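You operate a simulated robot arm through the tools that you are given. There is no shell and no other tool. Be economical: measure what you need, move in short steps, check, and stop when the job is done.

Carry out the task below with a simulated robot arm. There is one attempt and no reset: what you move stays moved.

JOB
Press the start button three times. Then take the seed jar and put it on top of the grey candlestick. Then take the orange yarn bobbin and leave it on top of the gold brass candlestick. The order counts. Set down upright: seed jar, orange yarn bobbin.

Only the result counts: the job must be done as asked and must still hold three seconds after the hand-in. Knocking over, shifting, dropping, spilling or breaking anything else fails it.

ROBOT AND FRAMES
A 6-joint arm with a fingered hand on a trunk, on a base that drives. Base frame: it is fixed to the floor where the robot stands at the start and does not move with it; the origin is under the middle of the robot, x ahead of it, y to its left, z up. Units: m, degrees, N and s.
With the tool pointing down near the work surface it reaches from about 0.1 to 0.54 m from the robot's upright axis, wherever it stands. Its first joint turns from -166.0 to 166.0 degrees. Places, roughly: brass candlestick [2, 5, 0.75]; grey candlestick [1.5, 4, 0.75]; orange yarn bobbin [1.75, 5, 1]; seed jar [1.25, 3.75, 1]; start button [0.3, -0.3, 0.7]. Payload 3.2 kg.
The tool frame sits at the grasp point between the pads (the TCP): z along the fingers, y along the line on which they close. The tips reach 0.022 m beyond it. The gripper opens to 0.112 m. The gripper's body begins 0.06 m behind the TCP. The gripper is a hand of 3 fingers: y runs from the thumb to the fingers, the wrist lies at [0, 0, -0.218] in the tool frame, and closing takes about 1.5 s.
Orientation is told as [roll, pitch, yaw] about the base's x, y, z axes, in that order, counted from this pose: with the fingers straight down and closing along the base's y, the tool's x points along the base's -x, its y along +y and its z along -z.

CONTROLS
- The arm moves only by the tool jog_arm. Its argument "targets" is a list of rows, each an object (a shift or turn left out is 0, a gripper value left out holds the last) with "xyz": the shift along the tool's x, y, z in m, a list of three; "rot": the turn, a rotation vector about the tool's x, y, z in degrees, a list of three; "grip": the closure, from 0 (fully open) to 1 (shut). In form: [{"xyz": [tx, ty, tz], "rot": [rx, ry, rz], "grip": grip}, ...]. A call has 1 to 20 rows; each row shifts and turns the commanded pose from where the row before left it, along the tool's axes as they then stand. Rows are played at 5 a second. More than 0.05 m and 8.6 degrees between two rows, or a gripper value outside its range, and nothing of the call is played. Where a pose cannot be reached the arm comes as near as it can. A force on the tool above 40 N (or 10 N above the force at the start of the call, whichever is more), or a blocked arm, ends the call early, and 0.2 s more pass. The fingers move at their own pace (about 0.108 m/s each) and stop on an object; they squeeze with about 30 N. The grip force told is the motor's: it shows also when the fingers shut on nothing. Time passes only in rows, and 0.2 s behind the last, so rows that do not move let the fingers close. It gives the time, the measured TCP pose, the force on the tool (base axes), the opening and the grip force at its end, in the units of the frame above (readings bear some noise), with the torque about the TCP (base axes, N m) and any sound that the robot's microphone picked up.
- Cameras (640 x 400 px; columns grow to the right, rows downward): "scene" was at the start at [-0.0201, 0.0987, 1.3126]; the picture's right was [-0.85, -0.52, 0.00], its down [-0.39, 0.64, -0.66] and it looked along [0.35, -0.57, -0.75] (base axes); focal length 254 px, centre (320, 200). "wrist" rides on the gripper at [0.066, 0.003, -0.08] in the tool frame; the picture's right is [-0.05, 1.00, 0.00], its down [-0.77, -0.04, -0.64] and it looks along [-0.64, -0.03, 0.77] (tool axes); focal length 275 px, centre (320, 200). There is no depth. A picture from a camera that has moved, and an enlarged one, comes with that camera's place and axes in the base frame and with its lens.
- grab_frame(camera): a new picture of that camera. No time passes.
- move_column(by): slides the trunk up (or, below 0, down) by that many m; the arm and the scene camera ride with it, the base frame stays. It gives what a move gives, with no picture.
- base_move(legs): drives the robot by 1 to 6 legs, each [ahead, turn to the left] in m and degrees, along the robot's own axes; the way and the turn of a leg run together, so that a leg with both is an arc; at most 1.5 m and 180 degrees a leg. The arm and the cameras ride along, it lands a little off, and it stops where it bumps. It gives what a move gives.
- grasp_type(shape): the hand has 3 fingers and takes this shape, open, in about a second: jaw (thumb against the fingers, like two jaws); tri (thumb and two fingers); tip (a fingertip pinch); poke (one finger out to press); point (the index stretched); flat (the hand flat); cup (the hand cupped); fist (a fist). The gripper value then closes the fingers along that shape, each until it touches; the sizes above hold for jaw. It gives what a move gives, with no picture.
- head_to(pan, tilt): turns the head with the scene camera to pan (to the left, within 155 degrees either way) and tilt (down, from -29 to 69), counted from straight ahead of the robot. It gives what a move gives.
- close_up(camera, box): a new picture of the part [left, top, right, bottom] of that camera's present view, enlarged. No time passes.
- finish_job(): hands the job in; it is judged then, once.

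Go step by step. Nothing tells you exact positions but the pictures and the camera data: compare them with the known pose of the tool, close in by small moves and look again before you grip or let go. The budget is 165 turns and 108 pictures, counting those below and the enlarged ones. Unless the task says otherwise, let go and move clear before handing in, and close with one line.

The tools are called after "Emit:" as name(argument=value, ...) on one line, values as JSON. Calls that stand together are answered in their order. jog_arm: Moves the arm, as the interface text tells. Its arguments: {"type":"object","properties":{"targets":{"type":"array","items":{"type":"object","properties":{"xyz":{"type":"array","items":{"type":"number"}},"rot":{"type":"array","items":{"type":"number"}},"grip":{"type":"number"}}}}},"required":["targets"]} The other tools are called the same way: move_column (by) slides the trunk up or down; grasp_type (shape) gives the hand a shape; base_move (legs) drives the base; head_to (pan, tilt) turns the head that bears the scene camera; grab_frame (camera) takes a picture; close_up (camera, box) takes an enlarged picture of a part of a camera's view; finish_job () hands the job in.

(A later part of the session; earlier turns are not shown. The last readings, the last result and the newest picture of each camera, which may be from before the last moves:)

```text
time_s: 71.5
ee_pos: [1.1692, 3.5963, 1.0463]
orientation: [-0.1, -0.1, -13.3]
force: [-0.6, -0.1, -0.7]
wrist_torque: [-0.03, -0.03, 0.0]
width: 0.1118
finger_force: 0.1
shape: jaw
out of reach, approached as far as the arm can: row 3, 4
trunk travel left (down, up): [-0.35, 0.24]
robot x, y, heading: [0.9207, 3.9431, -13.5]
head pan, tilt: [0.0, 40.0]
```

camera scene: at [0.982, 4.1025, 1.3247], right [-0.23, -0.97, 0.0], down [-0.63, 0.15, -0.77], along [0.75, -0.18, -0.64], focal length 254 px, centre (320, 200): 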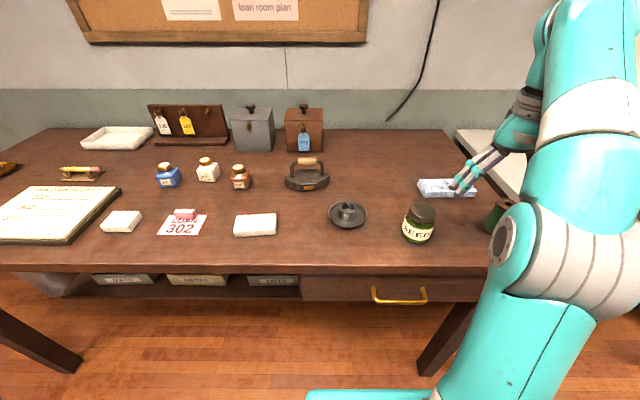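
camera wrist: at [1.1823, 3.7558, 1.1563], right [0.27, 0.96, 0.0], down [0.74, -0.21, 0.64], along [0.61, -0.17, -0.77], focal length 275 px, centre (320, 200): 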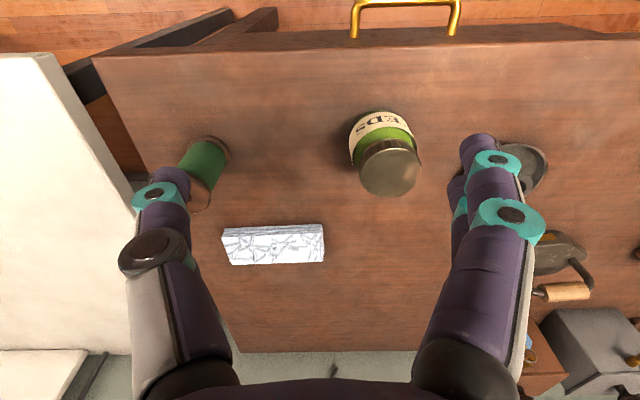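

At this height the arm's reach is limited because the wrist is near the top of its sphere. I'll raise the trunk so the arm can work lower relative to its shoulder.

Emit:
move_column(by=0.18)

Emit:
jog_arm(targets=[{"xyz": [0, 0, 0.05]}, {"xyz": [0, 0, 0.05]}, {"xyz": [0, 0, 0.04]}, {"xyz": [0, 0.04, 0]}, {"xyz": [0, 0.04, 0]}, {"xyz": [0, 0.04, 0]}, {"xyz": [0, 0.04, 0]}])

```text
time_s: 73.5
ee_pos: [1.1679, 3.5957, 1.2257]
orientation: [-0.2, -0.1, -13.4]
force: [-0.1, 0.1, 0.4]
wrist_torque: [0.01, 0.03, 0.0]
width: 0.1118
finger_force: 0.1
shape: jaw
trunk travel left (down, up): [-0.53, 0.06]
robot x, y, heading: [0.92, 3.9507, -13.5]
head pan, tilt: [0.0, 40.0]
```

```text
time_s: 75.1
ee_pos: [1.2047, 3.6502, 1.225]
orientation: [0.0, 0.0, -13.3]
force: [1.0, -0.6, 0.7]
wrist_torque: [-0.04, 0.02, 0.04]
width: 0.1119
finger_force: 0.1
shape: jaw
out of reach, approached as far as the arm can: row 1, 2, 3, 4, 5, 6, 7
trunk travel left (down, up): [-0.53, 0.06]
robot x, y, heading: [0.9167, 3.9479, -13.3]
head pan, tilt: [0.0, 40.0]
```

Emit:
head_to(pan=-35, tilt=35)

Emit:
grab_frame(camera="scene")

```text
time_s: 76.1
ee_pos: [1.2038, 3.6487, 1.2241]
orientation: [-0.1, -0.1, -13.2]
force: [0.0, 0.0, -0.3]
wrist_torque: [0.01, 0.0, 0.04]
width: 0.1117
finger_force: 0.0
shape: jaw
trunk travel left (down, up): [-0.53, 0.06]
robot x, y, heading: [0.9222, 3.9448, -13.4]
head pan, tilt: [-35.0, 35.0]
```

```text
72 pictures are left
camera scene: at [0.9578, 4.0564, 1.5122], right [-0.75, -0.66, 0.0], down [-0.38, 0.43, -0.82], along [0.54, -0.61, -0.57], focal length 254 px, centre (320, 200)
```

scene: 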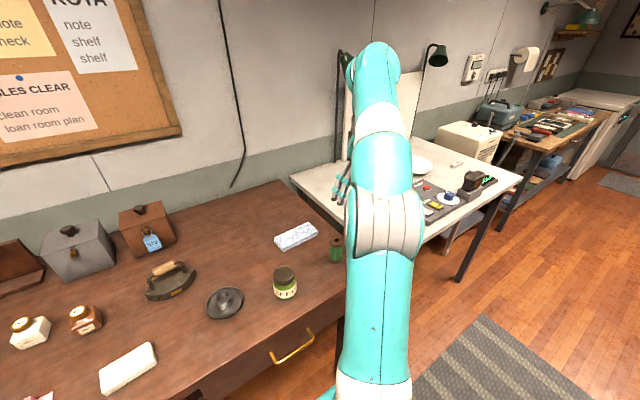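

Emit:
jog_arm(targets=[{"xyz": [0.03, 0, 0.03]}, {"xyz": [0.03, 0, 0.03]}])

Emit:
jog_arm(targets=[{"xyz": [0, -0.03, 0.0]}, {"xyz": [0, -0.03, 0]}])

```text
time_s: 76.7
ee_pos: [1.1379, 3.6351, 1.2118]
orientation: [0.1, 0.0, -13.1]
force: [-0.5, 0.1, 0.4]
wrist_torque: [0.0, -0.01, -0.01]
width: 0.1119
finger_force: 0.1
shape: jaw
out of reach, approached as far as the arm can: row 1, 2
trunk travel left (down, up): [-0.53, 0.06]
robot x, y, heading: [0.9231, 3.9455, -13.1]
head pan, tilt: [-35.0, 35.0]
```

```text
time_s: 77.3
ee_pos: [1.1232, 3.5767, 1.2101]
orientation: [-0.1, -0.2, -13.4]
force: [-0.1, -0.4, 0.1]
wrist_torque: [0.02, -0.02, -0.04]
width: 0.1119
finger_force: 0.1
shape: jaw
trunk travel left (down, up): [-0.53, 0.06]
robot x, y, heading: [0.9218, 3.9436, -13.3]
head pan, tilt: [-35.0, 35.0]
```

Horizontal moves to the right work, but down and left are blocked, which hints at a wrist joint limit. I'll test the tool yaw in both directions.

Emit:
jog_arm(targets=[{"rot": [0, 0, 8]}, {"rot": [0, 0, 8]}, {"rot": [0, 0, 8]}, {"xyz": [0, 0, 0.03]}, {"xyz": [0, 0, 0.03]}])

Emit:
jog_arm(targets=[{"rot": [0, 0, -8]}, {"rot": [0, 0, -8]}, {"rot": [0, 0, -8]}, {"rot": [0, 0, -8]}, {"rot": [0, 0, -8]}, {"rot": [0, 0, -8]}, {"xyz": [0, 0, 0.03]}, {"xyz": [0, 0, 0.03]}])

```text
time_s: 78.5
ee_pos: [1.1317, 3.5433, 1.1945]
orientation: [0.0, -0.1, -37.3]
force: [0.8, 0.8, -0.1]
wrist_torque: [0.02, 0.04, 0.02]
width: 0.1118
finger_force: 0.1
shape: jaw
out of reach, approached as far as the arm can: row 3, 4, 5
trunk travel left (down, up): [-0.53, 0.06]
robot x, y, heading: [0.9222, 3.9482, -13.1]
head pan, tilt: [-35.0, 35.0]
```

```text
time_s: 80.3
ee_pos: [1.1327, 3.5444, 1.1349]
orientation: [-0.1, -0.2, 10.7]
force: [0.4, 0.3, 0.1]
wrist_torque: [0.01, -0.01, 0.04]
width: 0.112
finger_force: 0.0
shape: jaw
trunk travel left (down, up): [-0.53, 0.06]
robot x, y, heading: [0.919, 3.946, -13.4]
head pan, tilt: [-35.0, 35.0]
```

Confirmed: it's a yaw joint limit, and turning the hand left frees it. The jar is round, so I'll use a base yaw of about 57°.

Emit:
jog_arm(targets=[{"rot": [0, 0, -8]}, {"rot": [0, 0, -8]}, {"rot": [0, 0, -8]}, {"rot": [0, 0, -8]}, {"rot": [0, 0, -8]}, {"rot": [0, 0, -6.3]}, {"xyz": [0, 0, 0.03]}, {"xyz": [0, 0, 0.03]}])

Emit:
head_to(pan=-15, tilt=45)

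Emit:
grab_frame(camera="scene")

```text
time_s: 82.1
ee_pos: [1.1321, 3.5436, 1.0753]
orientation: [-0.2, 0.0, 57.1]
force: [-0.7, 0.3, -0.5]
wrist_torque: [0.02, 0.0, 0.0]
width: 0.1119
finger_force: 0.0
shape: jaw
trunk travel left (down, up): [-0.53, 0.06]
robot x, y, heading: [0.9176, 3.9483, -13.3]
head pan, tilt: [-35.0, 35.0]
```

```text
time_s: 82.9
ee_pos: [1.1326, 3.5429, 1.0743]
orientation: [-0.2, 0.0, 57.0]
force: [0.3, 0.9, 0.4]
wrist_torque: [-0.04, 0.0, 0.0]
width: 0.1121
finger_force: 0.0
shape: jaw
trunk travel left (down, up): [-0.53, 0.06]
robot x, y, heading: [0.921, 3.9492, -13.3]
head pan, tilt: [-15.0, 45.0]
```

```text
71 pictures are left
camera scene: at [0.9707, 4.0834, 1.4974], right [-0.48, -0.88, 0.0], down [-0.62, 0.34, -0.71], along [0.62, -0.34, -0.71], focal length 254 px, centre (320, 200)
```

scene: 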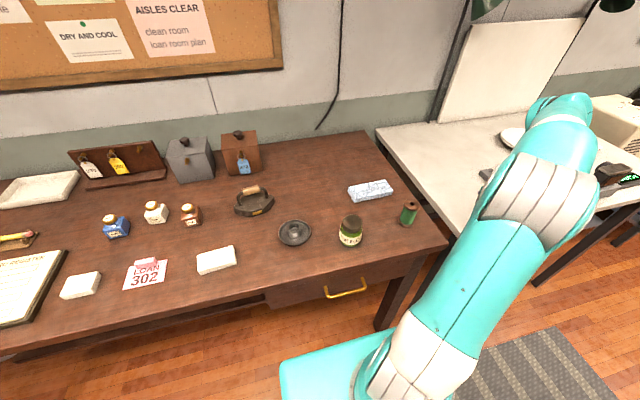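

Emit:
jog_arm(targets=[{"xyz": [-0.0446, -0.0067, 0]}, {"xyz": [-0.0446, -0.0067, 0]}, {"xyz": [-0.0446, -0.0067, 0]}, {"xyz": [-0.0446, -0.0067, 0]}, {"xyz": [-0.0446, -0.0067, 0]}, {"xyz": [-0.0446, -0.0067, 0]}, {"xyz": [-0.0446, -0.0067, 0]}, {}])

Emit:
grab_frame(camera="wrist")

Emit:
close_up(camera="scene", box=[256, 160, 416, 260])

```text
time_s: 84.7
ee_pos: [1.3413, 3.7794, 1.0746]
orientation: [-0.2, 0.0, 57.0]
force: [0.5, -0.1, 0.1]
wrist_torque: [0.0, -0.01, -0.02]
width: 0.1121
finger_force: 0.0
shape: jaw
trunk travel left (down, up): [-0.53, 0.06]
robot x, y, heading: [0.9198, 3.9454, -13.7]
head pan, tilt: [-15.0, 45.0]
```

```text
70 pictures are left
camera wrist: at [1.3021, 3.7258, 1.1554], right [-0.81, 0.58, 0.0], down [0.45, 0.63, 0.64], along [0.37, 0.52, -0.77], focal length 275 px, centre (320, 200)
```

wrist: 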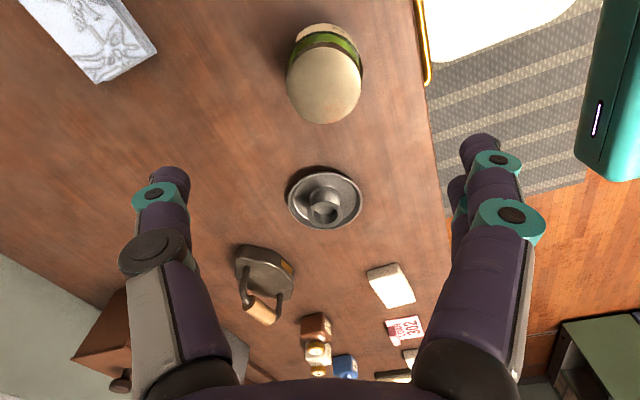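

```text
4.00 times, centred on (336, 210) of scene
camera zoom: at [0.9707, 4.0835, 1.4974], right [-0.48, -0.88, 0.0], down [-0.62, 0.34, -0.71], along [0.62, -0.34, -0.71], focal length 1016 px, centre (256, 160)
```

zoom: 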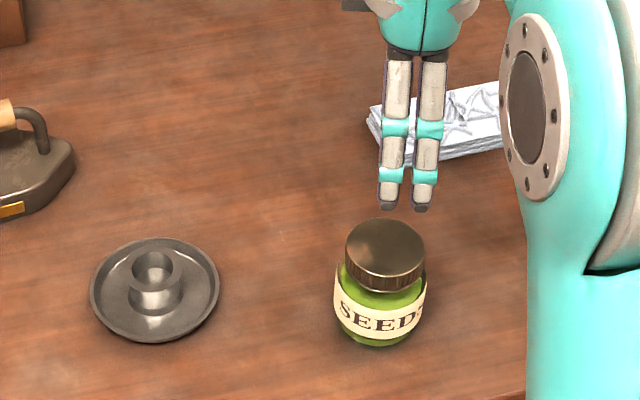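

The rim centre triangulates to [1.434, 3.920, 0.894], and the jar lid centre is confirmed at [1.341, 3.778]. I'll descend over the jar.

Emit:
jog_arm(targets=[{"xyz": [0, 0, 0.04]}, {"xyz": [0, 0, 0.04]}, {"xyz": [0, 0, 0.03]}, {"xyz": [0, 0, 0.02]}, {}])

Emit:
close_up(camera="scene", box=[276, 170, 420, 260])

Emit:
grab_frame(camera="wrist")

```text
time_s: 85.9
ee_pos: [1.3393, 3.7793, 0.9459]
orientation: [0.1, -0.3, 57.3]
force: [0.2, 0.4, 0.6]
wrist_torque: [0.0, 0.0, -0.02]
width: 0.1117
finger_force: 0.1
shape: jaw
trunk travel left (down, up): [-0.53, 0.06]
robot x, y, heading: [0.9225, 3.9479, -13.2]
head pan, tilt: [-15.0, 45.0]
```

```text
4.44 times, centred on (348, 215) of scene
camera zoom: at [0.9708, 4.0836, 1.4974], right [-0.48, -0.88, 0.0], down [-0.62, 0.34, -0.71], along [0.62, -0.34, -0.71], focal length 1129 px, centre (196, 133)
```

zoom: 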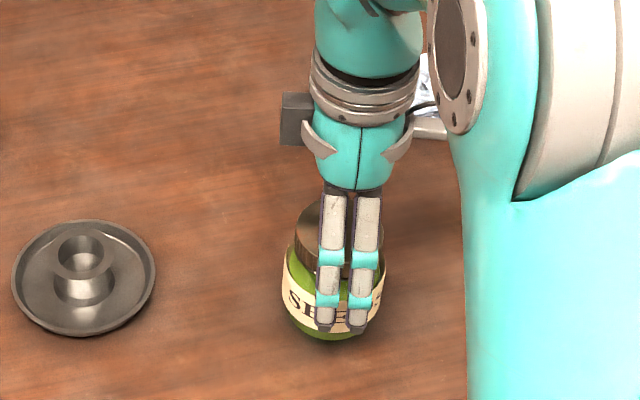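

```text
67 pictures are left
camera wrist: at [1.3021, 3.7243, 1.0256], right [-0.82, 0.58, 0.0], down [0.45, 0.63, 0.64], along [0.37, 0.52, -0.77], focal length 275 px, centre (320, 200)
```

wrist: 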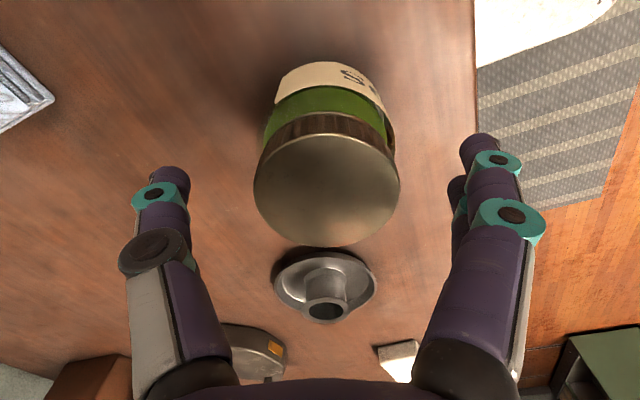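

The hand is centred on the jar. I'll descend the rest of the way and close.

Emit:
jog_arm(targets=[{"xyz": [0, 0, 0.02]}, {"xyz": [0, 0, 0.02]}, {"xyz": [0, 0, 0.014]}, {"grip": 0}])

Emit:
jog_arm(targets=[{"grip": 1}, {"grip": 1}, {"grip": 1}, {"grip": 1}, {"grip": 1}, {"grip": 1}])

Emit:
grab_frame(camera="wrist")

Emit:
close_up(camera="scene", box=[276, 170, 420, 260])

```text
time_s: 86.9
ee_pos: [1.3386, 3.7603, 0.9007]
orientation: [0.1, -0.5, 57.3]
force: [-4.1, 1.8, 12.3]
wrist_torque: [0.24, 0.02, 0.05]
width: 0.1122
finger_force: 0.1
shape: jaw
out of reach, approached as far as the arm can: row 1, 2, 3
trunk travel left (down, up): [-0.53, 0.06]
robot x, y, heading: [0.9228, 3.9484, -13.3]
head pan, tilt: [-15.0, 45.0]
```

```text
time_s: 88.3
ee_pos: [1.3373, 3.7608, 0.9]
orientation: [0.0, -0.5, 57.3]
force: [-5.4, -5.3, 17.8]
wrist_torque: [-0.34, -0.13, -0.09]
width: 0.05
finger_force: 30.1
shape: jaw
trunk travel left (down, up): [-0.53, 0.06]
robot x, y, heading: [0.9214, 3.9466, -13.4]
head pan, tilt: [-15.0, 45.0]
```

```text
66 pictures are left
camera wrist: at [1.299, 3.706, 0.9794], right [-0.82, 0.58, 0.0], down [0.44, 0.63, 0.64], along [0.37, 0.52, -0.77], focal length 275 px, centre (320, 200)
```

wrist: 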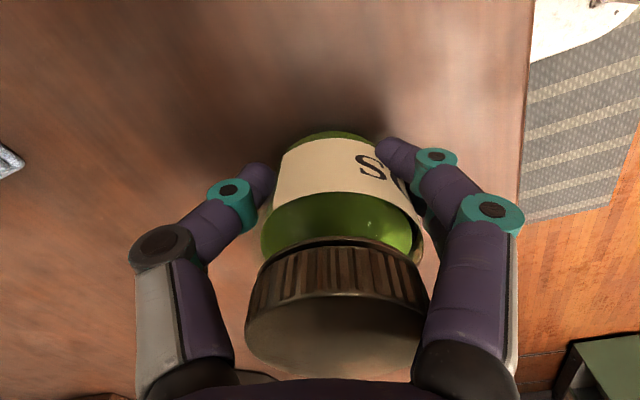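

```text
4.44 times, centred on (348, 215) of scene
camera zoom: at [0.9684, 4.0835, 1.4976], right [-0.48, -0.88, 0.0], down [-0.62, 0.34, -0.71], along [0.62, -0.34, -0.71], focal length 1129 px, centre (196, 133)
```

zoom: 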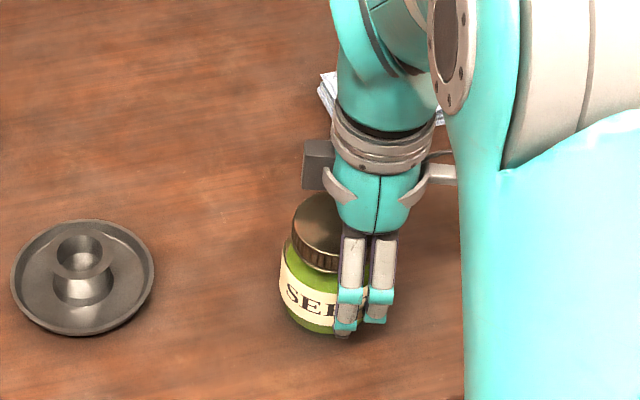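

The arm hit a limit on the way down, drifted 2 cm and is gripping off-centre. I'll release, rise, and turn the hand further left before retrying.

Emit:
jog_arm(targets=[{"grip": 0}, {"grip": 0}, {"grip": 0}, {"grip": 0}, {"grip": 0}, {"xyz": [0, 0, -0.03]}, {"xyz": [0, 0, -0.04]}, {"xyz": [0, 0, -0.04]}, {"xyz": [0, 0, -0.03]}])

Emit:
jog_arm(targets=[{"rot": [0, 0, -8]}, {"rot": [0, 0, -8]}, {"rot": [0, 0, -8]}, {"rot": [0, 0, -8]}])

Emit:
grab_frame(camera="wrist")

Emit:
close_up(camera="scene", box=[256, 160, 416, 260])

```text
time_s: 90.3
ee_pos: [1.3393, 3.7604, 1.0388]
orientation: [-0.3, 0.1, 57.0]
force: [-0.7, 0.3, 0.5]
wrist_torque: [0.01, 0.01, 0.01]
width: 0.112
finger_force: 0.1
shape: jaw
trunk travel left (down, up): [-0.53, 0.06]
robot x, y, heading: [0.9213, 3.9471, -13.3]
head pan, tilt: [-15.0, 45.0]
```

```text
time_s: 91.3
ee_pos: [1.3394, 3.7605, 1.039]
orientation: [-0.1, 0.1, 89.2]
force: [-0.5, 1.1, 0.0]
wrist_torque: [0.04, -0.02, 0.01]
width: 0.1119
finger_force: 0.1
shape: jaw
trunk travel left (down, up): [-0.53, 0.06]
robot x, y, heading: [0.9184, 3.9478, -13.5]
head pan, tilt: [-15.0, 45.0]
```

```text
64 pictures are left
camera wrist: at [1.335, 3.6949, 1.119], right [-1.0, 0.06, 0.0], down [0.05, 0.77, 0.63], along [0.04, 0.63, -0.77], focal length 275 px, centre (320, 200)
```

wrist: 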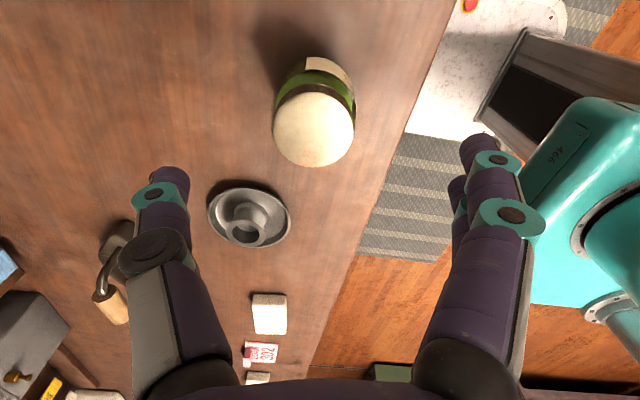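

```text
4.00 times, centred on (336, 210) of scene
camera zoom: at [0.9708, 4.0835, 1.4974], right [-0.48, -0.88, 0.0], down [-0.62, 0.34, -0.71], along [0.62, -0.34, -0.71], focal length 1016 px, centre (256, 160)
```

zoom: 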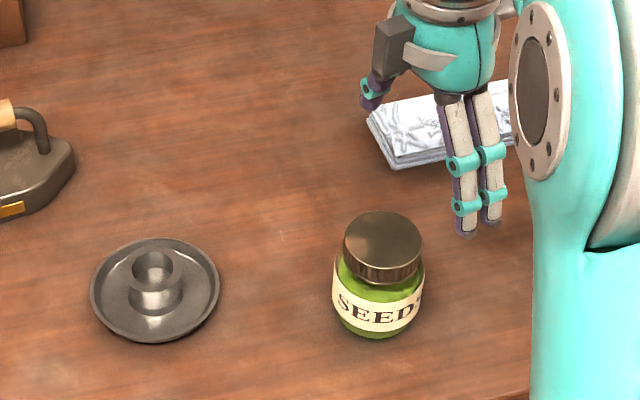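

The jar is still upright, now at about [1.345, 3.779]. I'll re-centre with the new yaw and descend in stages.

Emit:
jog_arm(targets=[{"xyz": [-0.018, -0.0056, 0.02]}, {"xyz": [0, 0, 0.03]}, {"xyz": [0, 0, 0.03]}, {"xyz": [0, 0, 0.02]}, {"xyz": [0, 0, 0.02]}, {}])

Emit:
grab_frame(camera="wrist")

```text
time_s: 92.7
ee_pos: [1.3465, 3.78, 0.919]
orientation: [-0.1, 0.2, 88.9]
force: [0.4, 0.3, 0.1]
wrist_torque: [-0.01, -0.02, -0.01]
width: 0.1121
finger_force: 0.1
shape: jaw
trunk travel left (down, up): [-0.53, 0.06]
robot x, y, heading: [0.9214, 3.9483, -13.6]
head pan, tilt: [-15.0, 45.0]
```

```text
62 pictures are left
camera wrist: at [1.3417, 3.7131, 0.9987], right [-1.0, 0.06, 0.0], down [0.05, 0.77, 0.63], along [0.04, 0.63, -0.77], focal length 275 px, centre (320, 200)
```

wrist: 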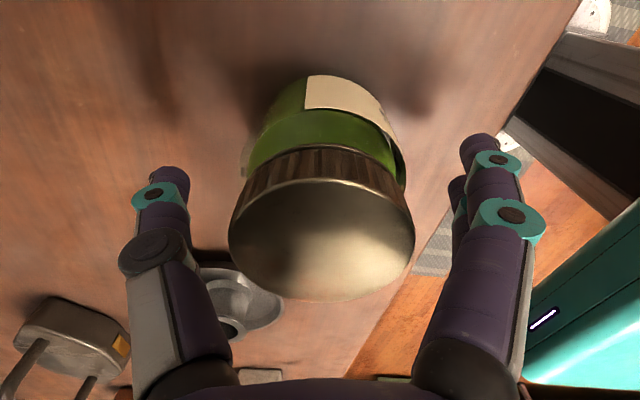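

No limit this time. A bit lower in small steps, watching the force.

Emit:
jog_arm(targets=[{"xyz": [0, 0, 0.008]}, {"xyz": [0, 0, 0.007]}, {"xyz": [0, 0, 0.006]}, {}])

```text
time_s: 93.7
ee_pos: [1.3464, 3.7785, 0.8967]
orientation: [-0.2, 0.0, 89.0]
force: [2.6, 0.2, 3.5]
wrist_torque: [0.05, -0.01, 0.01]
width: 0.1119
finger_force: 0.0
shape: jaw
trunk travel left (down, up): [-0.53, 0.06]
robot x, y, heading: [0.9211, 3.9486, -13.3]
head pan, tilt: [-15.0, 45.0]
```

The palm is just touching the lid. I'll rise 4 mm and grip.

Emit:
jog_arm(targets=[{"xyz": [0, 0, -0.004]}, {"grip": 1}, {"grip": 1}, {"grip": 1}, {"grip": 1}, {"grip": 1}, {"grip": 1}])

Emit:
grab_frame(camera="wrist")

Emit:
close_up(camera="scene", box=[276, 170, 420, 260])

```text
time_s: 95.3
ee_pos: [1.3451, 3.7787, 0.9022]
orientation: [-0.1, 0.1, 89.1]
force: [-0.8, -0.8, 0.4]
wrist_torque: [-0.03, 0.04, -0.02]
width: 0.0576
finger_force: 29.6
shape: jaw
trunk travel left (down, up): [-0.53, 0.06]
robot x, y, heading: [0.9245, 3.9437, -13.4]
head pan, tilt: [-15.0, 45.0]
```

```text
61 pictures are left
camera wrist: at [1.3414, 3.7126, 0.9817], right [-1.0, 0.06, 0.0], down [0.05, 0.77, 0.63], along [0.04, 0.63, -0.77], focal length 275 px, centre (320, 200)
```

wrist: 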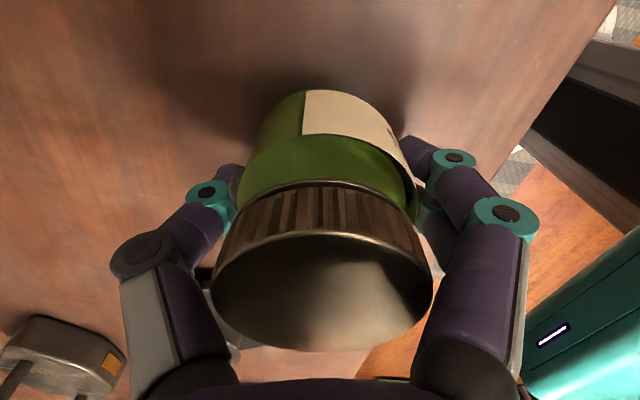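

```text
4.44 times, centred on (348, 215) of scene
camera zoom: at [0.971, 4.0834, 1.4974], right [-0.48, -0.88, 0.0], down [-0.62, 0.34, -0.71], along [0.62, -0.34, -0.71], focal length 1129 px, centre (196, 133)
```

zoom: 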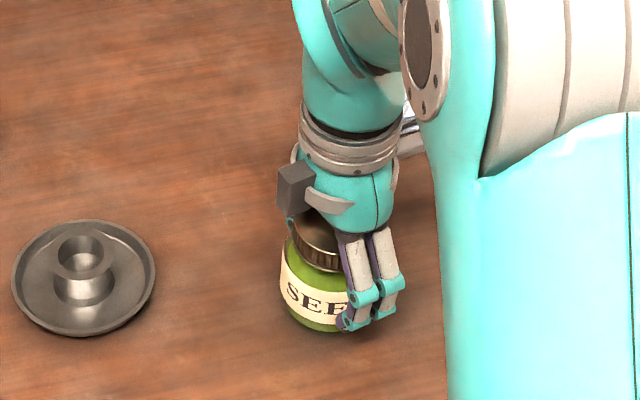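

The jar is gripped (width 0.058, 30 N). I'll lift and check.

Emit:
jog_arm(targets=[{"xyz": [0, 0, -0.02]}, {"xyz": [0, 0, -0.03]}, {"xyz": [0, 0, -0.03]}, {"xyz": [0, 0, -0.02]}, {}])

Emit:
grab_frame(camera="wrist")

Emit:
close_up(camera="scene", box=[256, 150, 416, 250])

```text
time_s: 96.5
ee_pos: [1.3452, 3.7782, 1.0014]
orientation: [-0.1, 0.1, 89.0]
force: [0.3, 0.4, -2.9]
wrist_torque: [-0.03, 0.01, 0.0]
width: 0.0575
finger_force: 30.5
shape: jaw
trunk travel left (down, up): [-0.53, 0.06]
robot x, y, heading: [0.9197, 3.9487, -13.3]
head pan, tilt: [-15.0, 45.0]
```

```text
59 pictures are left
camera wrist: at [1.3407, 3.7124, 1.0815], right [-1.0, 0.06, 0.0], down [0.05, 0.77, 0.63], along [0.04, 0.63, -0.77], focal length 275 px, centre (320, 200)
```

wrist: 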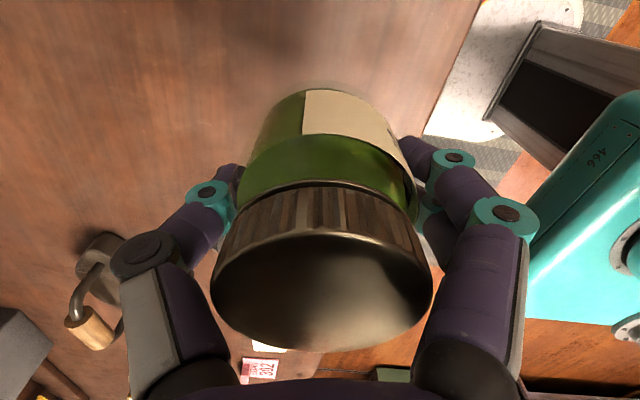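

```text
4.00 times, centred on (336, 200) of scene
camera zoom: at [0.971, 4.0834, 1.4974], right [-0.48, -0.88, 0.0], down [-0.62, 0.34, -0.71], along [0.62, -0.34, -0.71], focal length 1016 px, centre (256, 200)
```

zoom: 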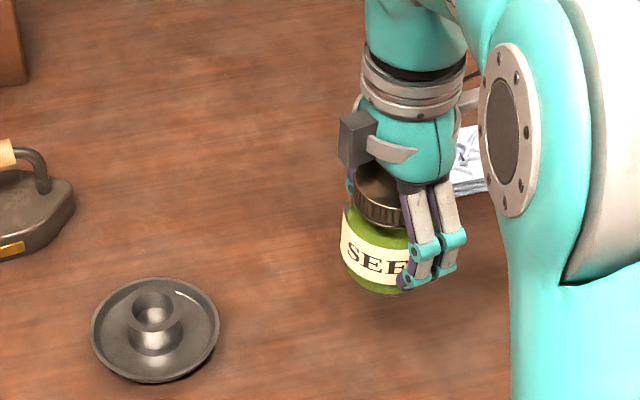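

The jar is held firmly and upright. Carrying it over the candlestick socket.

Emit:
jog_arm(targets=[{"xyz": [-0.0352, -0.0216, 0]}, {"xyz": [-0.0352, -0.0216, 0]}, {"xyz": [-0.0352, -0.0216, 0]}, {"xyz": [-0.0352, -0.0216, 0]}, {}, {}])

Emit:
close_up(camera="scene", box=[216, 160, 376, 260])

Emit:
grab_frame(camera="wrist")

```text
time_s: 97.9
ee_pos: [1.4348, 3.92, 1.0014]
orientation: [-0.1, 0.1, 89.1]
force: [-1.1, 0.6, -2.6]
wrist_torque: [0.01, -0.04, 0.01]
width: 0.0573
finger_force: 29.6
shape: jaw
trunk travel left (down, up): [-0.53, 0.06]
robot x, y, heading: [0.9222, 3.9468, -13.3]
head pan, tilt: [-15.0, 45.0]
```

```text
4.00 times, centred on (296, 210) of scene
camera zoom: at [0.971, 4.0835, 1.4974], right [-0.48, -0.88, 0.0], down [-0.62, 0.34, -0.71], along [0.62, -0.34, -0.71], focal length 1016 px, centre (416, 160)
```

zoom: 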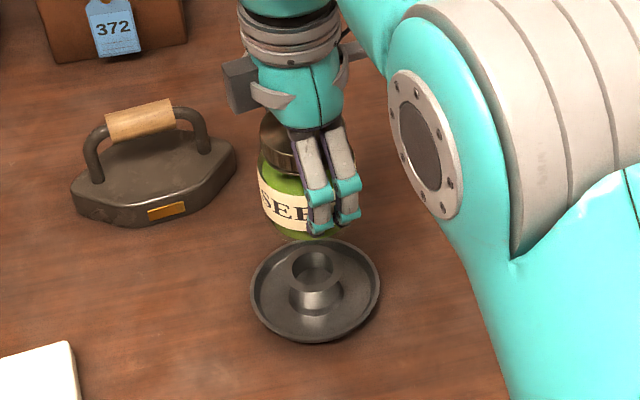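

```text
56 pictures are left
camera wrist: at [1.43, 3.8529, 1.0817], right [-1.0, 0.06, 0.0], down [0.05, 0.77, 0.63], along [0.04, 0.63, -0.77], focal length 275 px, centre (320, 200)
```

wrist: 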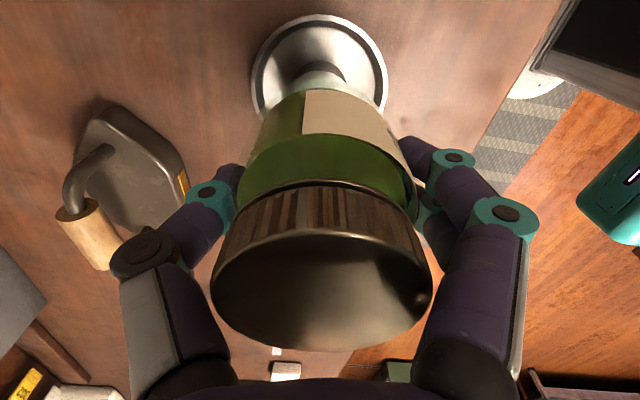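

The jar is aligned above the socket within a few millimetres. Lowering carefully.

Emit:
jog_arm(targets=[{"xyz": [0.003, 0, 0.02]}, {"xyz": [0, 0, 0.015]}, {"xyz": [0, 0, 0.008]}, {}])

Emit:
close_up(camera="scene", box=[246, 170, 342, 230])

Emit:
close_up(camera="wrist", box=[220, 0, 420, 125])

```text
time_s: 98.9
ee_pos: [1.4329, 3.915, 0.9575]
orientation: [-0.1, 0.1, 89.0]
force: [0.0, 0.1, -2.7]
wrist_torque: [0.0, -0.01, -0.01]
width: 0.0574
finger_force: 29.9
shape: jaw
trunk travel left (down, up): [-0.53, 0.06]
robot x, y, heading: [0.9203, 3.9447, -13.5]
head pan, tilt: [-15.0, 45.0]
```

```text
6.67 times, centred on (294, 200) of scene
camera zoom: at [0.9711, 4.0835, 1.4974], right [-0.48, -0.88, 0.0], down [-0.62, 0.34, -0.71], along [0.62, -0.34, -0.71], focal length 1693 px, centre (493, 200)
```

zoom: 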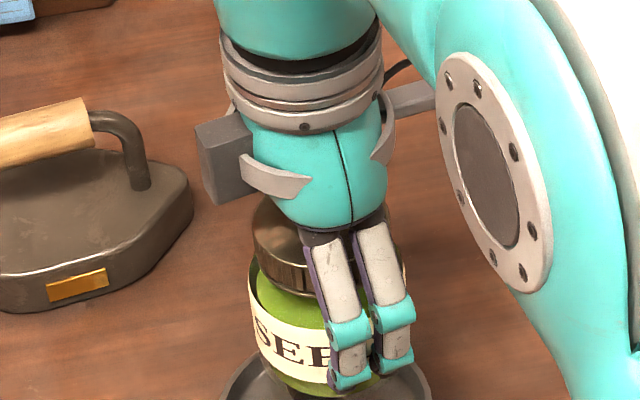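

```text
3.20 times, centred on (320, 62) of wrist
camera zoom: at [1.4297, 3.8492, 1.0383], right [-1.0, 0.06, 0.0], down [0.05, 0.77, 0.63], along [0.04, 0.63, -0.77], focal length 881 px, centre (320, 640)
```

zoom: 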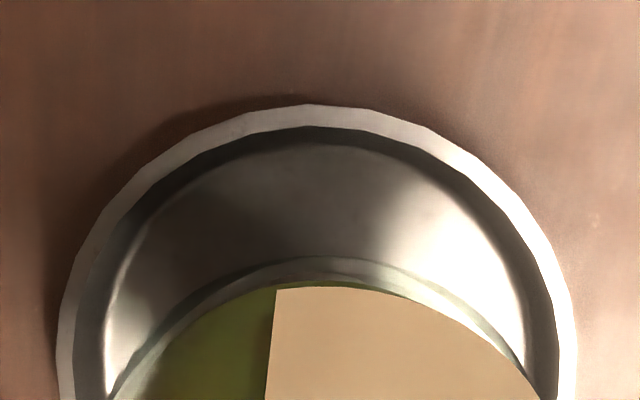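

Emit:
jog_arm(targets=[{"xyz": [-0.004, 0, 0.004]}, {"xyz": [0, 0, 0.004]}, {}])

Emit:
jog_arm(targets=[{"xyz": [0, 0, 0.003]}, {}])

```text
time_s: 99.7
ee_pos: [1.4348, 3.9182, 0.95]
orientation: [-0.1, 0.1, 89.0]
force: [0.3, 0.1, -1.4]
wrist_torque: [-0.01, 0.0, -0.02]
width: 0.0574
finger_force: 30.0
shape: jaw
trunk travel left (down, up): [-0.53, 0.06]
robot x, y, heading: [0.9263, 3.9474, -13.4]
head pan, tilt: [-15.0, 45.0]
```

```text
time_s: 100.3
ee_pos: [1.4333, 3.919, 0.947]
orientation: [-0.1, 0.0, 89.0]
force: [-0.3, -0.3, -2.1]
wrist_torque: [0.04, 0.0, 0.03]
width: 0.0575
finger_force: 30.0
shape: jaw
trunk travel left (down, up): [-0.53, 0.06]
robot x, y, heading: [0.9203, 3.947, -13.3]
head pan, tilt: [-15.0, 45.0]
```

Emit:
jog_arm(targets=[{"xyz": [0, 0, 0.003]}, {}])

Emit:
jog_arm(targets=[{"xyz": [0, 0, 0.003]}, {}])

```text
time_s: 100.9
ee_pos: [1.4341, 3.9187, 0.9439]
orientation: [-0.2, 0.1, 89.0]
force: [-0.3, -0.5, -2.2]
wrist_torque: [0.0, 0.02, 0.01]
width: 0.0573
finger_force: 30.0
shape: jaw
trunk travel left (down, up): [-0.53, 0.06]
robot x, y, heading: [0.9177, 3.9499, -13.4]
head pan, tilt: [-15.0, 45.0]
```

```text
time_s: 101.5
ee_pos: [1.4345, 3.919, 0.9404]
orientation: [-0.1, 0.1, 89.0]
force: [0.5, 0.0, -1.7]
wrist_torque: [0.01, -0.03, 0.01]
width: 0.0575
finger_force: 29.8
shape: jaw
trunk travel left (down, up): [-0.53, 0.06]
robot x, y, heading: [0.9222, 3.9504, -13.2]
head pan, tilt: [-15.0, 45.0]
```

Not in contact yet, so I'll continue in 2–3 mm steps.

Emit:
jog_arm(targets=[{"xyz": [0, 0, 0.002]}, {}])

Emit:
jog_arm(targets=[{"xyz": [0, 0, 0.002]}, {}])

Emit:
close_up(camera="scene", box=[246, 180, 342, 240])

```text
time_s: 102.1
ee_pos: [1.4353, 3.9189, 0.9393]
orientation: [-0.1, 0.2, 89.1]
force: [0.2, -0.7, -0.7]
wrist_torque: [0.01, 0.01, 0.02]
width: 0.0576
finger_force: 30.1
shape: jaw
trunk travel left (down, up): [-0.53, 0.06]
robot x, y, heading: [0.9205, 3.9468, -13.5]
head pan, tilt: [-15.0, 45.0]
```

```text
time_s: 102.7
ee_pos: [1.4349, 3.9204, 0.937]
orientation: [-0.3, 0.1, 89.0]
force: [1.6, -0.3, 10.4]
wrist_torque: [0.0, 0.0, -0.01]
width: 0.0573
finger_force: 30.4
shape: jaw
trunk travel left (down, up): [-0.53, 0.06]
robot x, y, heading: [0.9188, 3.9477, -13.3]
head pan, tilt: [-15.0, 45.0]
```

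```text
6.67 times, centred on (294, 210) of scene
camera zoom: at [0.9699, 4.0836, 1.4976], right [-0.48, -0.88, 0.0], down [-0.62, 0.34, -0.71], along [0.62, -0.34, -0.71], focal length 1693 px, centre (493, 133)
```

zoom: 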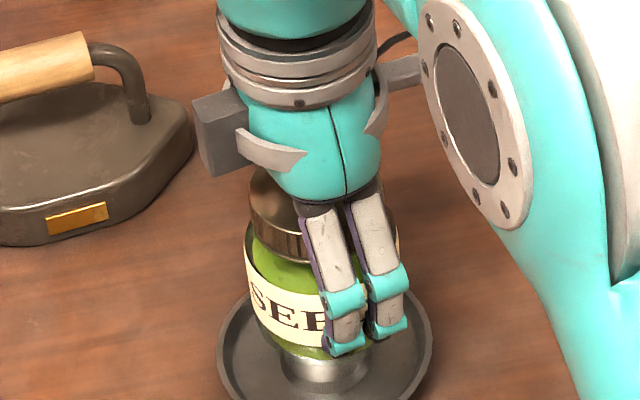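

The jar rests on the socket (clean vertical force, no torque) and looks centred. I'll relieve 1 mm and open the hand.

Emit:
jog_arm(targets=[{"xyz": [0, 0, -0.001]}, {}, {"grip": 0.9}, {"grip": 0.7}, {"grip": 0.5}, {"grip": 0.3}, {"grip": 0}, {"grip": 0}, {"grip": 0}, {"grip": 0}])

Emit:
grab_frame(camera="wrist")

Emit:
close_up(camera="scene", box=[246, 180, 342, 240])

```text
time_s: 104.9
ee_pos: [1.4334, 3.9191, 0.9379]
orientation: [-0.2, 0.1, 89.0]
force: [-0.5, -0.9, 0.2]
wrist_torque: [-0.01, 0.0, -0.03]
width: 0.1119
finger_force: 0.0
shape: jaw
trunk travel left (down, up): [-0.53, 0.06]
robot x, y, heading: [0.9222, 3.9479, -13.2]
head pan, tilt: [-15.0, 45.0]
```

```text
52 pictures are left
camera wrist: at [1.4296, 3.853, 1.0186], right [-1.0, 0.06, 0.0], down [0.05, 0.77, 0.63], along [0.04, 0.63, -0.77], focal length 275 px, centre (320, 200)
```

wrist: 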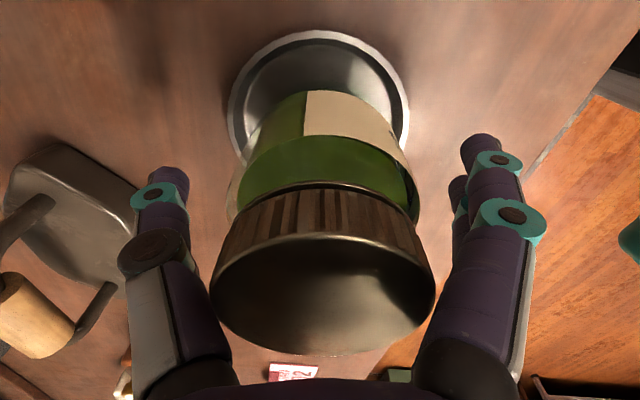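

```text
6.67 times, centred on (294, 210) of scene
camera zoom: at [0.9708, 4.0836, 1.4974], right [-0.48, -0.88, 0.0], down [-0.62, 0.34, -0.71], along [0.62, -0.34, -0.71], focal length 1693 px, centre (493, 133)
```

zoom: 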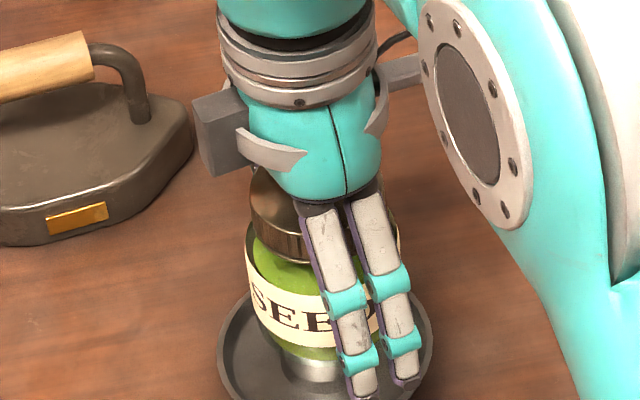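

The jar stands on its own. I'll rise straight up, then pull the arm back.

Emit:
jog_arm(targets=[{"xyz": [0, 0, -0.02]}, {"xyz": [0, 0, -0.03]}, {"xyz": [0, 0, -0.04]}, {"xyz": [0, 0, -0.04]}, {"xyz": [0, 0, -0.03]}, {"xyz": [0, 0.04, 0]}, {"xyz": [0, 0.04, 0]}, {"xyz": [0, 0.04, 0]}, {"xyz": [0, 0.04, 0]}, {"xyz": [0, 0.04, 0]}])

Emit:
head_to(pan=20, tilt=35)

Emit:
grab_frame(camera="scene")

```text
time_s: 107.1
ee_pos: [1.2337, 3.9215, 1.0976]
orientation: [-0.2, 0.1, 89.0]
force: [-0.4, 1.0, -0.5]
wrist_torque: [0.04, -0.02, -0.01]
width: 0.1122
finger_force: 0.1
shape: jaw
trunk travel left (down, up): [-0.53, 0.06]
robot x, y, heading: [0.9185, 3.9453, -13.2]
head pan, tilt: [-15.0, 45.0]
```

```text
time_s: 108.1
ee_pos: [1.2353, 3.9225, 1.0971]
orientation: [0.1, 0.1, 89.1]
force: [0.1, -0.2, 0.1]
wrist_torque: [0.01, -0.04, 0.0]
width: 0.1119
finger_force: 0.0
shape: jaw
trunk travel left (down, up): [-0.53, 0.06]
robot x, y, heading: [0.9242, 3.9471, -13.1]
head pan, tilt: [20.0, 35.0]
```

```text
50 pictures are left
camera scene: at [0.9866, 4.1323, 1.5122], right [0.11, -0.99, 0.0], down [-0.57, -0.07, -0.82], along [0.81, 0.09, -0.57], focal length 254 px, centre (320, 200)
```

scene: 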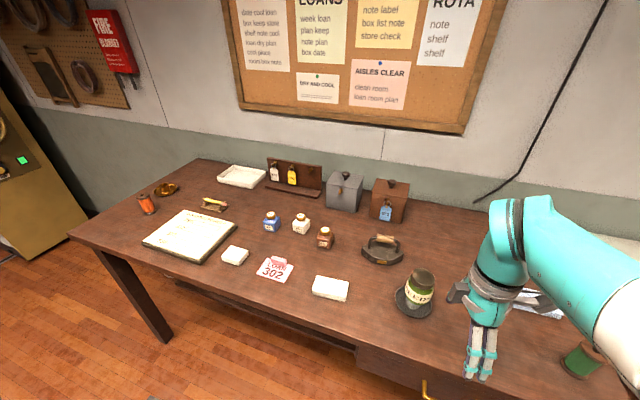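

The jar is on the candlestick. The bobbin is at about [1.764, 4.968] and the brass candlestick at about [1.90, 4.97], both near the table's far end. I'll approach from that end, so first I'll turn left and drive along.

Emit:
base_move(legs=[[0, 89.8], [1.0, 0], [0.75, 0]])

Emit:
head_to(pan=-60, tilt=40)

Emit:
grab_frame(camera="scene")

```text
time_s: 120.8
ee_pos: [1.3372, 5.9597, 1.0982]
orientation: [-0.1, 0.1, 179.6]
force: [-0.1, -0.1, 0.2]
wrist_torque: [0.01, 0.0, 0.02]
width: 0.1119
finger_force: 0.1
shape: jaw
trunk travel left (down, up): [-0.53, 0.06]
robot x, y, heading: [1.3167, 5.6423, 77.1]
head pan, tilt: [20.0, 35.0]
```

```text
time_s: 122.3
ee_pos: [1.3381, 5.9601, 1.0974]
orientation: [-0.1, 0.1, 179.6]
force: [0.5, 0.0, 0.5]
wrist_torque: [0.0, -0.02, 0.02]
width: 0.1121
finger_force: 0.2
shape: jaw
trunk travel left (down, up): [-0.53, 0.06]
robot x, y, heading: [1.3149, 5.6442, 77.4]
head pan, tilt: [-60.0, 40.0]
```

```text
49 pictures are left
camera scene: at [1.2207, 5.6483, 1.5047], right [0.3, -0.96, 0.0], down [-0.61, -0.19, -0.77], along [0.73, 0.23, -0.64], focal length 254 px, centre (320, 200)
```

scene: 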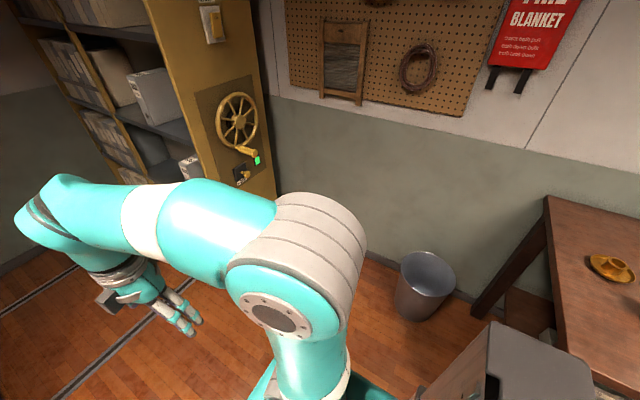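

There's a waste bin near [2.12, 5.29], so I'll stay clear of it. I'll turn right, advance 0.395 m, turn right again to face the table end, and look.

Emit:
base_move(legs=[[0, -90.7], [0.395, 0]])

Emit:
base_move(legs=[[0, -90]])

Emit:
head_to(pan=15, tilt=45)

Emit:
grab_frame(camera="scene")

```text
time_s: 128.6
ee_pos: [2.0135, 5.5318, 1.0981]
orientation: [-0.1, 0.1, 89.1]
force: [0.0, 0.4, 1.2]
wrist_torque: [-0.03, -0.02, -0.02]
width: 0.1119
finger_force: 0.0
shape: jaw
trunk travel left (down, up): [-0.53, 0.06]
robot x, y, heading: [1.7028, 5.5556, -13.6]
head pan, tilt: [-60.0, 40.0]
```

```text
time_s: 132.8
ee_pos: [1.6785, 5.2408, 1.0971]
orientation: [-0.1, 0.1, -0.4]
force: [0.3, 0.2, -0.4]
wrist_torque: [0.03, -0.01, -0.01]
width: 0.1119
finger_force: 0.0
shape: jaw
trunk travel left (down, up): [-0.53, 0.06]
robot x, y, heading: [1.7027, 5.5523, -102.8]
head pan, tilt: [-60.0, 40.0]
```

```text
time_s: 134.3
ee_pos: [1.6781, 5.2406, 1.0991]
orientation: [-0.1, 0.1, -0.5]
force: [-1.1, -0.6, 0.5]
wrist_torque: [0.03, -0.04, -0.02]
width: 0.1118
finger_force: 0.0
shape: jaw
trunk travel left (down, up): [-0.53, 0.06]
robot x, y, heading: [1.6965, 5.5539, -102.8]
head pan, tilt: [15.0, 45.0]
```

```text
48 pictures are left
camera scene: at [1.877, 5.4954, 1.4974], right [-1.0, -0.04, 0.0], down [-0.03, 0.71, -0.71], along [0.03, -0.71, -0.71], focal length 254 px, centre (320, 200)
```

scene: 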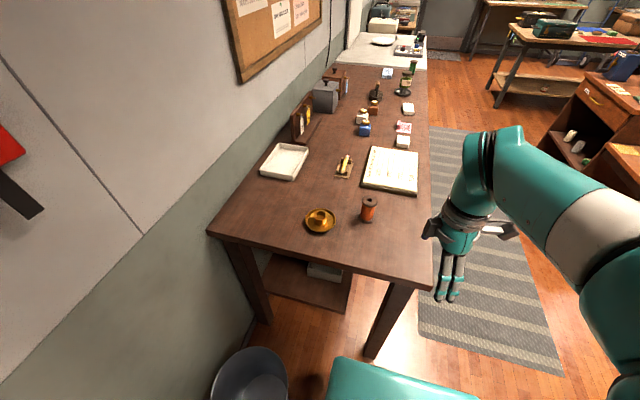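

I have a clear view: the brass candlestick is at about [1.898, 4.951] and the bobbin at about [1.738, 4.924]. A table leg is straight ahead about 0.44 m away, so I'll creep 0.11 m forward and check reach from there.

Emit:
base_move(legs=[[0.11, 0]])

Emit:
move_column(by=0.05)

Emit:
grab_frame(camera="scene")

Emit:
close_up(camera="scene", box=[286, 180, 446, 280])

Emit:
grab_frame(camera="wrist")

```text
time_s: 135.5
ee_pos: [1.6551, 5.1331, 1.0975]
orientation: [0.0, 0.1, -0.4]
force: [-0.2, 0.6, 1.1]
wrist_torque: [0.03, 0.0, -0.02]
width: 0.1119
finger_force: 0.1
shape: jaw
trunk travel left (down, up): [-0.53, 0.06]
robot x, y, heading: [1.6756, 5.448, -102.7]
head pan, tilt: [15.0, 45.0]
```

```text
time_s: 136.4
ee_pos: [1.6539, 5.1331, 1.1473]
orientation: [0.0, 0.1, -0.4]
force: [0.0, 0.2, 0.4]
wrist_torque: [-0.02, -0.03, -0.01]
width: 0.1119
finger_force: 0.0
shape: jaw
trunk travel left (down, up): [-0.58, 0.01]
robot x, y, heading: [1.6797, 5.443, -102.9]
head pan, tilt: [15.0, 45.0]
```

```text
47 pictures are left
camera scene: at [1.8527, 5.3878, 1.5474], right [-1.0, -0.04, 0.0], down [-0.03, 0.71, -0.71], along [0.03, -0.71, -0.71], focal length 254 px, centre (320, 200)
```

scene: 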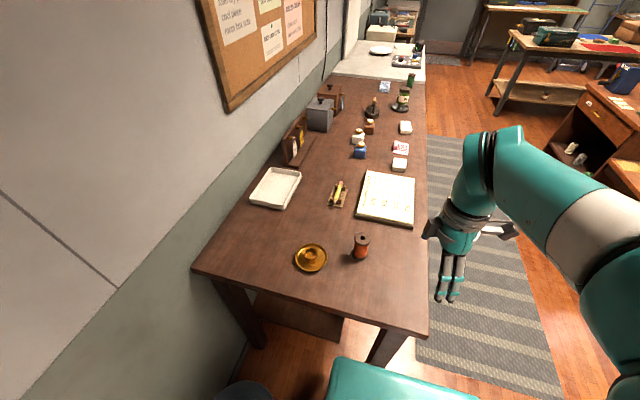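

```text
4.00 times, centred on (366, 230) of scene
camera zoom: at [1.8527, 5.3878, 1.5474], right [-1.0, -0.04, 0.0], down [-0.03, 0.71, -0.71], along [0.03, -0.71, -0.71], focal length 1016 px, centre (136, 80)
```

zoom: 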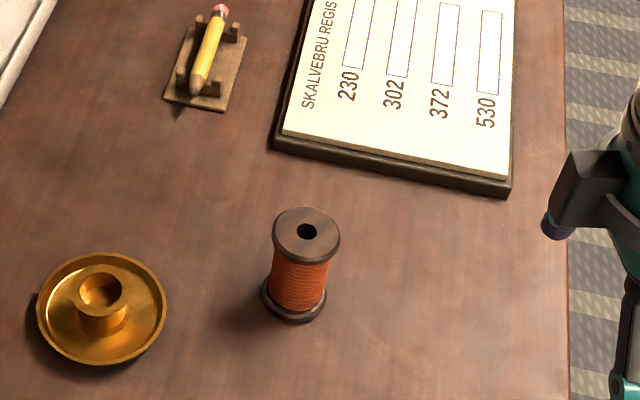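

```text
45 pictures are left
camera wrist: at [1.5882, 5.1369, 1.2284], right [0.05, 1.0, 0.0], down [0.77, -0.04, 0.63], along [0.63, -0.04, -0.77], focal length 275 px, centre (320, 200)
```

wrist: 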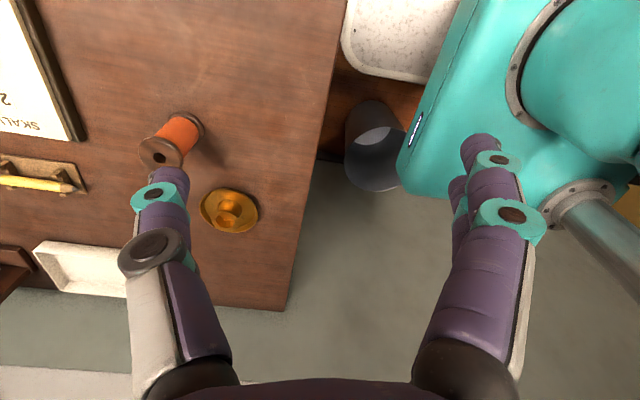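

The bobbin's top centre is at [1.745, 4.936, 0.94] and the brass socket is near [1.896, 4.957, 0.887]. Both are about 0.51–0.54 m from the axis. I'll turn the hand 30° left and move above the bobbin.

Emit:
jog_arm(targets=[{"rot": [0, 0, -7.5]}, {"rot": [0, 0, -7.5]}, {"rot": [0, 0, -7.5]}, {"rot": [0, 0, -7.5]}, {"xyz": [0.0036, -0.0432, 0.015]}, {"xyz": [0.0036, -0.0432, 0.02]}, {"xyz": [0.0036, -0.0432, 0.02]}, {"xyz": [0.0036, -0.0432, 0.02]}, {"xyz": [0.0036, -0.0432, 0.02]}, {"xyz": [0, 0, 0.02]}, {}])

Emit:
grab_frame(camera="wrist")

Emit:
close_up(camera="scene", box=[286, 180, 446, 280])

```text
time_s: 138.8
ee_pos: [1.7448, 4.9352, 1.0325]
orientation: [-0.1, 0.1, 29.6]
force: [0.1, -0.2, 0.3]
wrist_torque: [0.01, 0.0, 0.0]
width: 0.1119
finger_force: 0.1
shape: jaw
trunk travel left (down, up): [-0.58, 0.01]
robot x, y, heading: [1.6753, 5.4463, -103.0]
head pan, tilt: [15.0, 45.0]
```

```text
44 pictures are left
camera wrist: at [1.6865, 4.9062, 1.1132], right [-0.45, 0.89, 0.0], down [0.69, 0.35, 0.63], along [0.57, 0.29, -0.77], focal length 275 px, centre (320, 200)
```

wrist: 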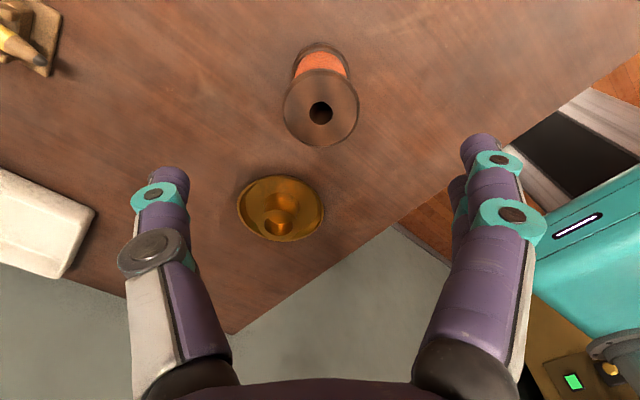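

```text
4.00 times, centred on (366, 230) of scene
camera zoom: at [1.8527, 5.3878, 1.5474], right [-1.0, -0.04, 0.0], down [-0.03, 0.71, -0.71], along [0.03, -0.71, -0.71], focal length 1016 px, centre (136, 80)
```

zoom: 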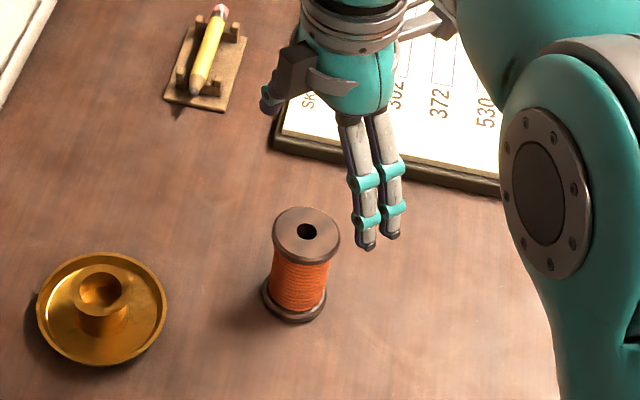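

The hand is centred over the bobbin (top at about [1.747, 4.937]), and the brass socket rim refines to [1.896, 4.957, 0.892]. Descending.

Emit:
jog_arm(targets=[{"xyz": [-0.0027, 0, 0.03]}, {"xyz": [0, 0, 0.03]}, {"xyz": [0, 0, 0.03]}, {"xyz": [0, 0, 0.02]}, {}])

Emit:
grab_frame(camera="wrist")

```text
time_s: 140.0
ee_pos: [1.748, 4.9395, 0.9243]
orientation: [0.0, 0.2, 29.6]
force: [0.0, 1.0, -0.1]
wrist_torque: [-0.03, 0.01, -0.01]
width: 0.112
finger_force: 0.0
shape: jaw
trunk travel left (down, up): [-0.58, 0.01]
robot x, y, heading: [1.6715, 5.4493, -102.8]
head pan, tilt: [15.0, 45.0]
```

```text
42 pictures are left
camera wrist: at [1.6887, 4.9077, 1.0036], right [-0.45, 0.89, 0.0], down [0.69, 0.35, 0.63], along [0.57, 0.29, -0.77], focal length 275 px, centre (320, 200)
```

wrist: 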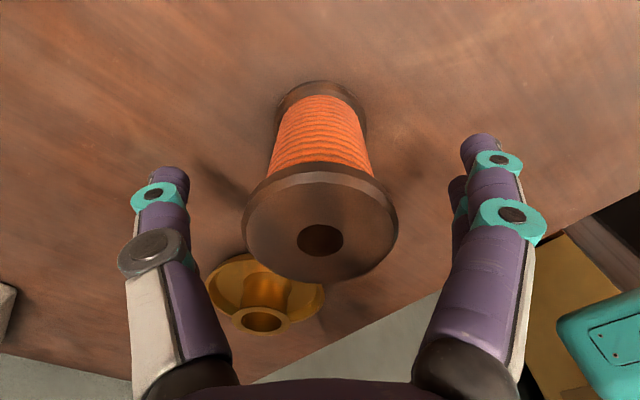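

Emit:
jog_arm(targets=[{"xyz": [-0.002, 0, 0.008]}, {"xyz": [0, 0, 0.007]}, {"xyz": [0, 0, 0.005]}, {}])

```text
time_s: 141.0
ee_pos: [1.7494, 4.9378, 0.9033]
orientation: [0.0, 0.2, 29.5]
force: [-0.1, -0.4, -0.4]
wrist_torque: [0.01, 0.0, -0.02]
width: 0.112
finger_force: 0.1
shape: jaw
trunk travel left (down, up): [-0.58, 0.01]
robot x, y, heading: [1.6724, 5.4489, -103.0]
head pan, tilt: [15.0, 45.0]
```

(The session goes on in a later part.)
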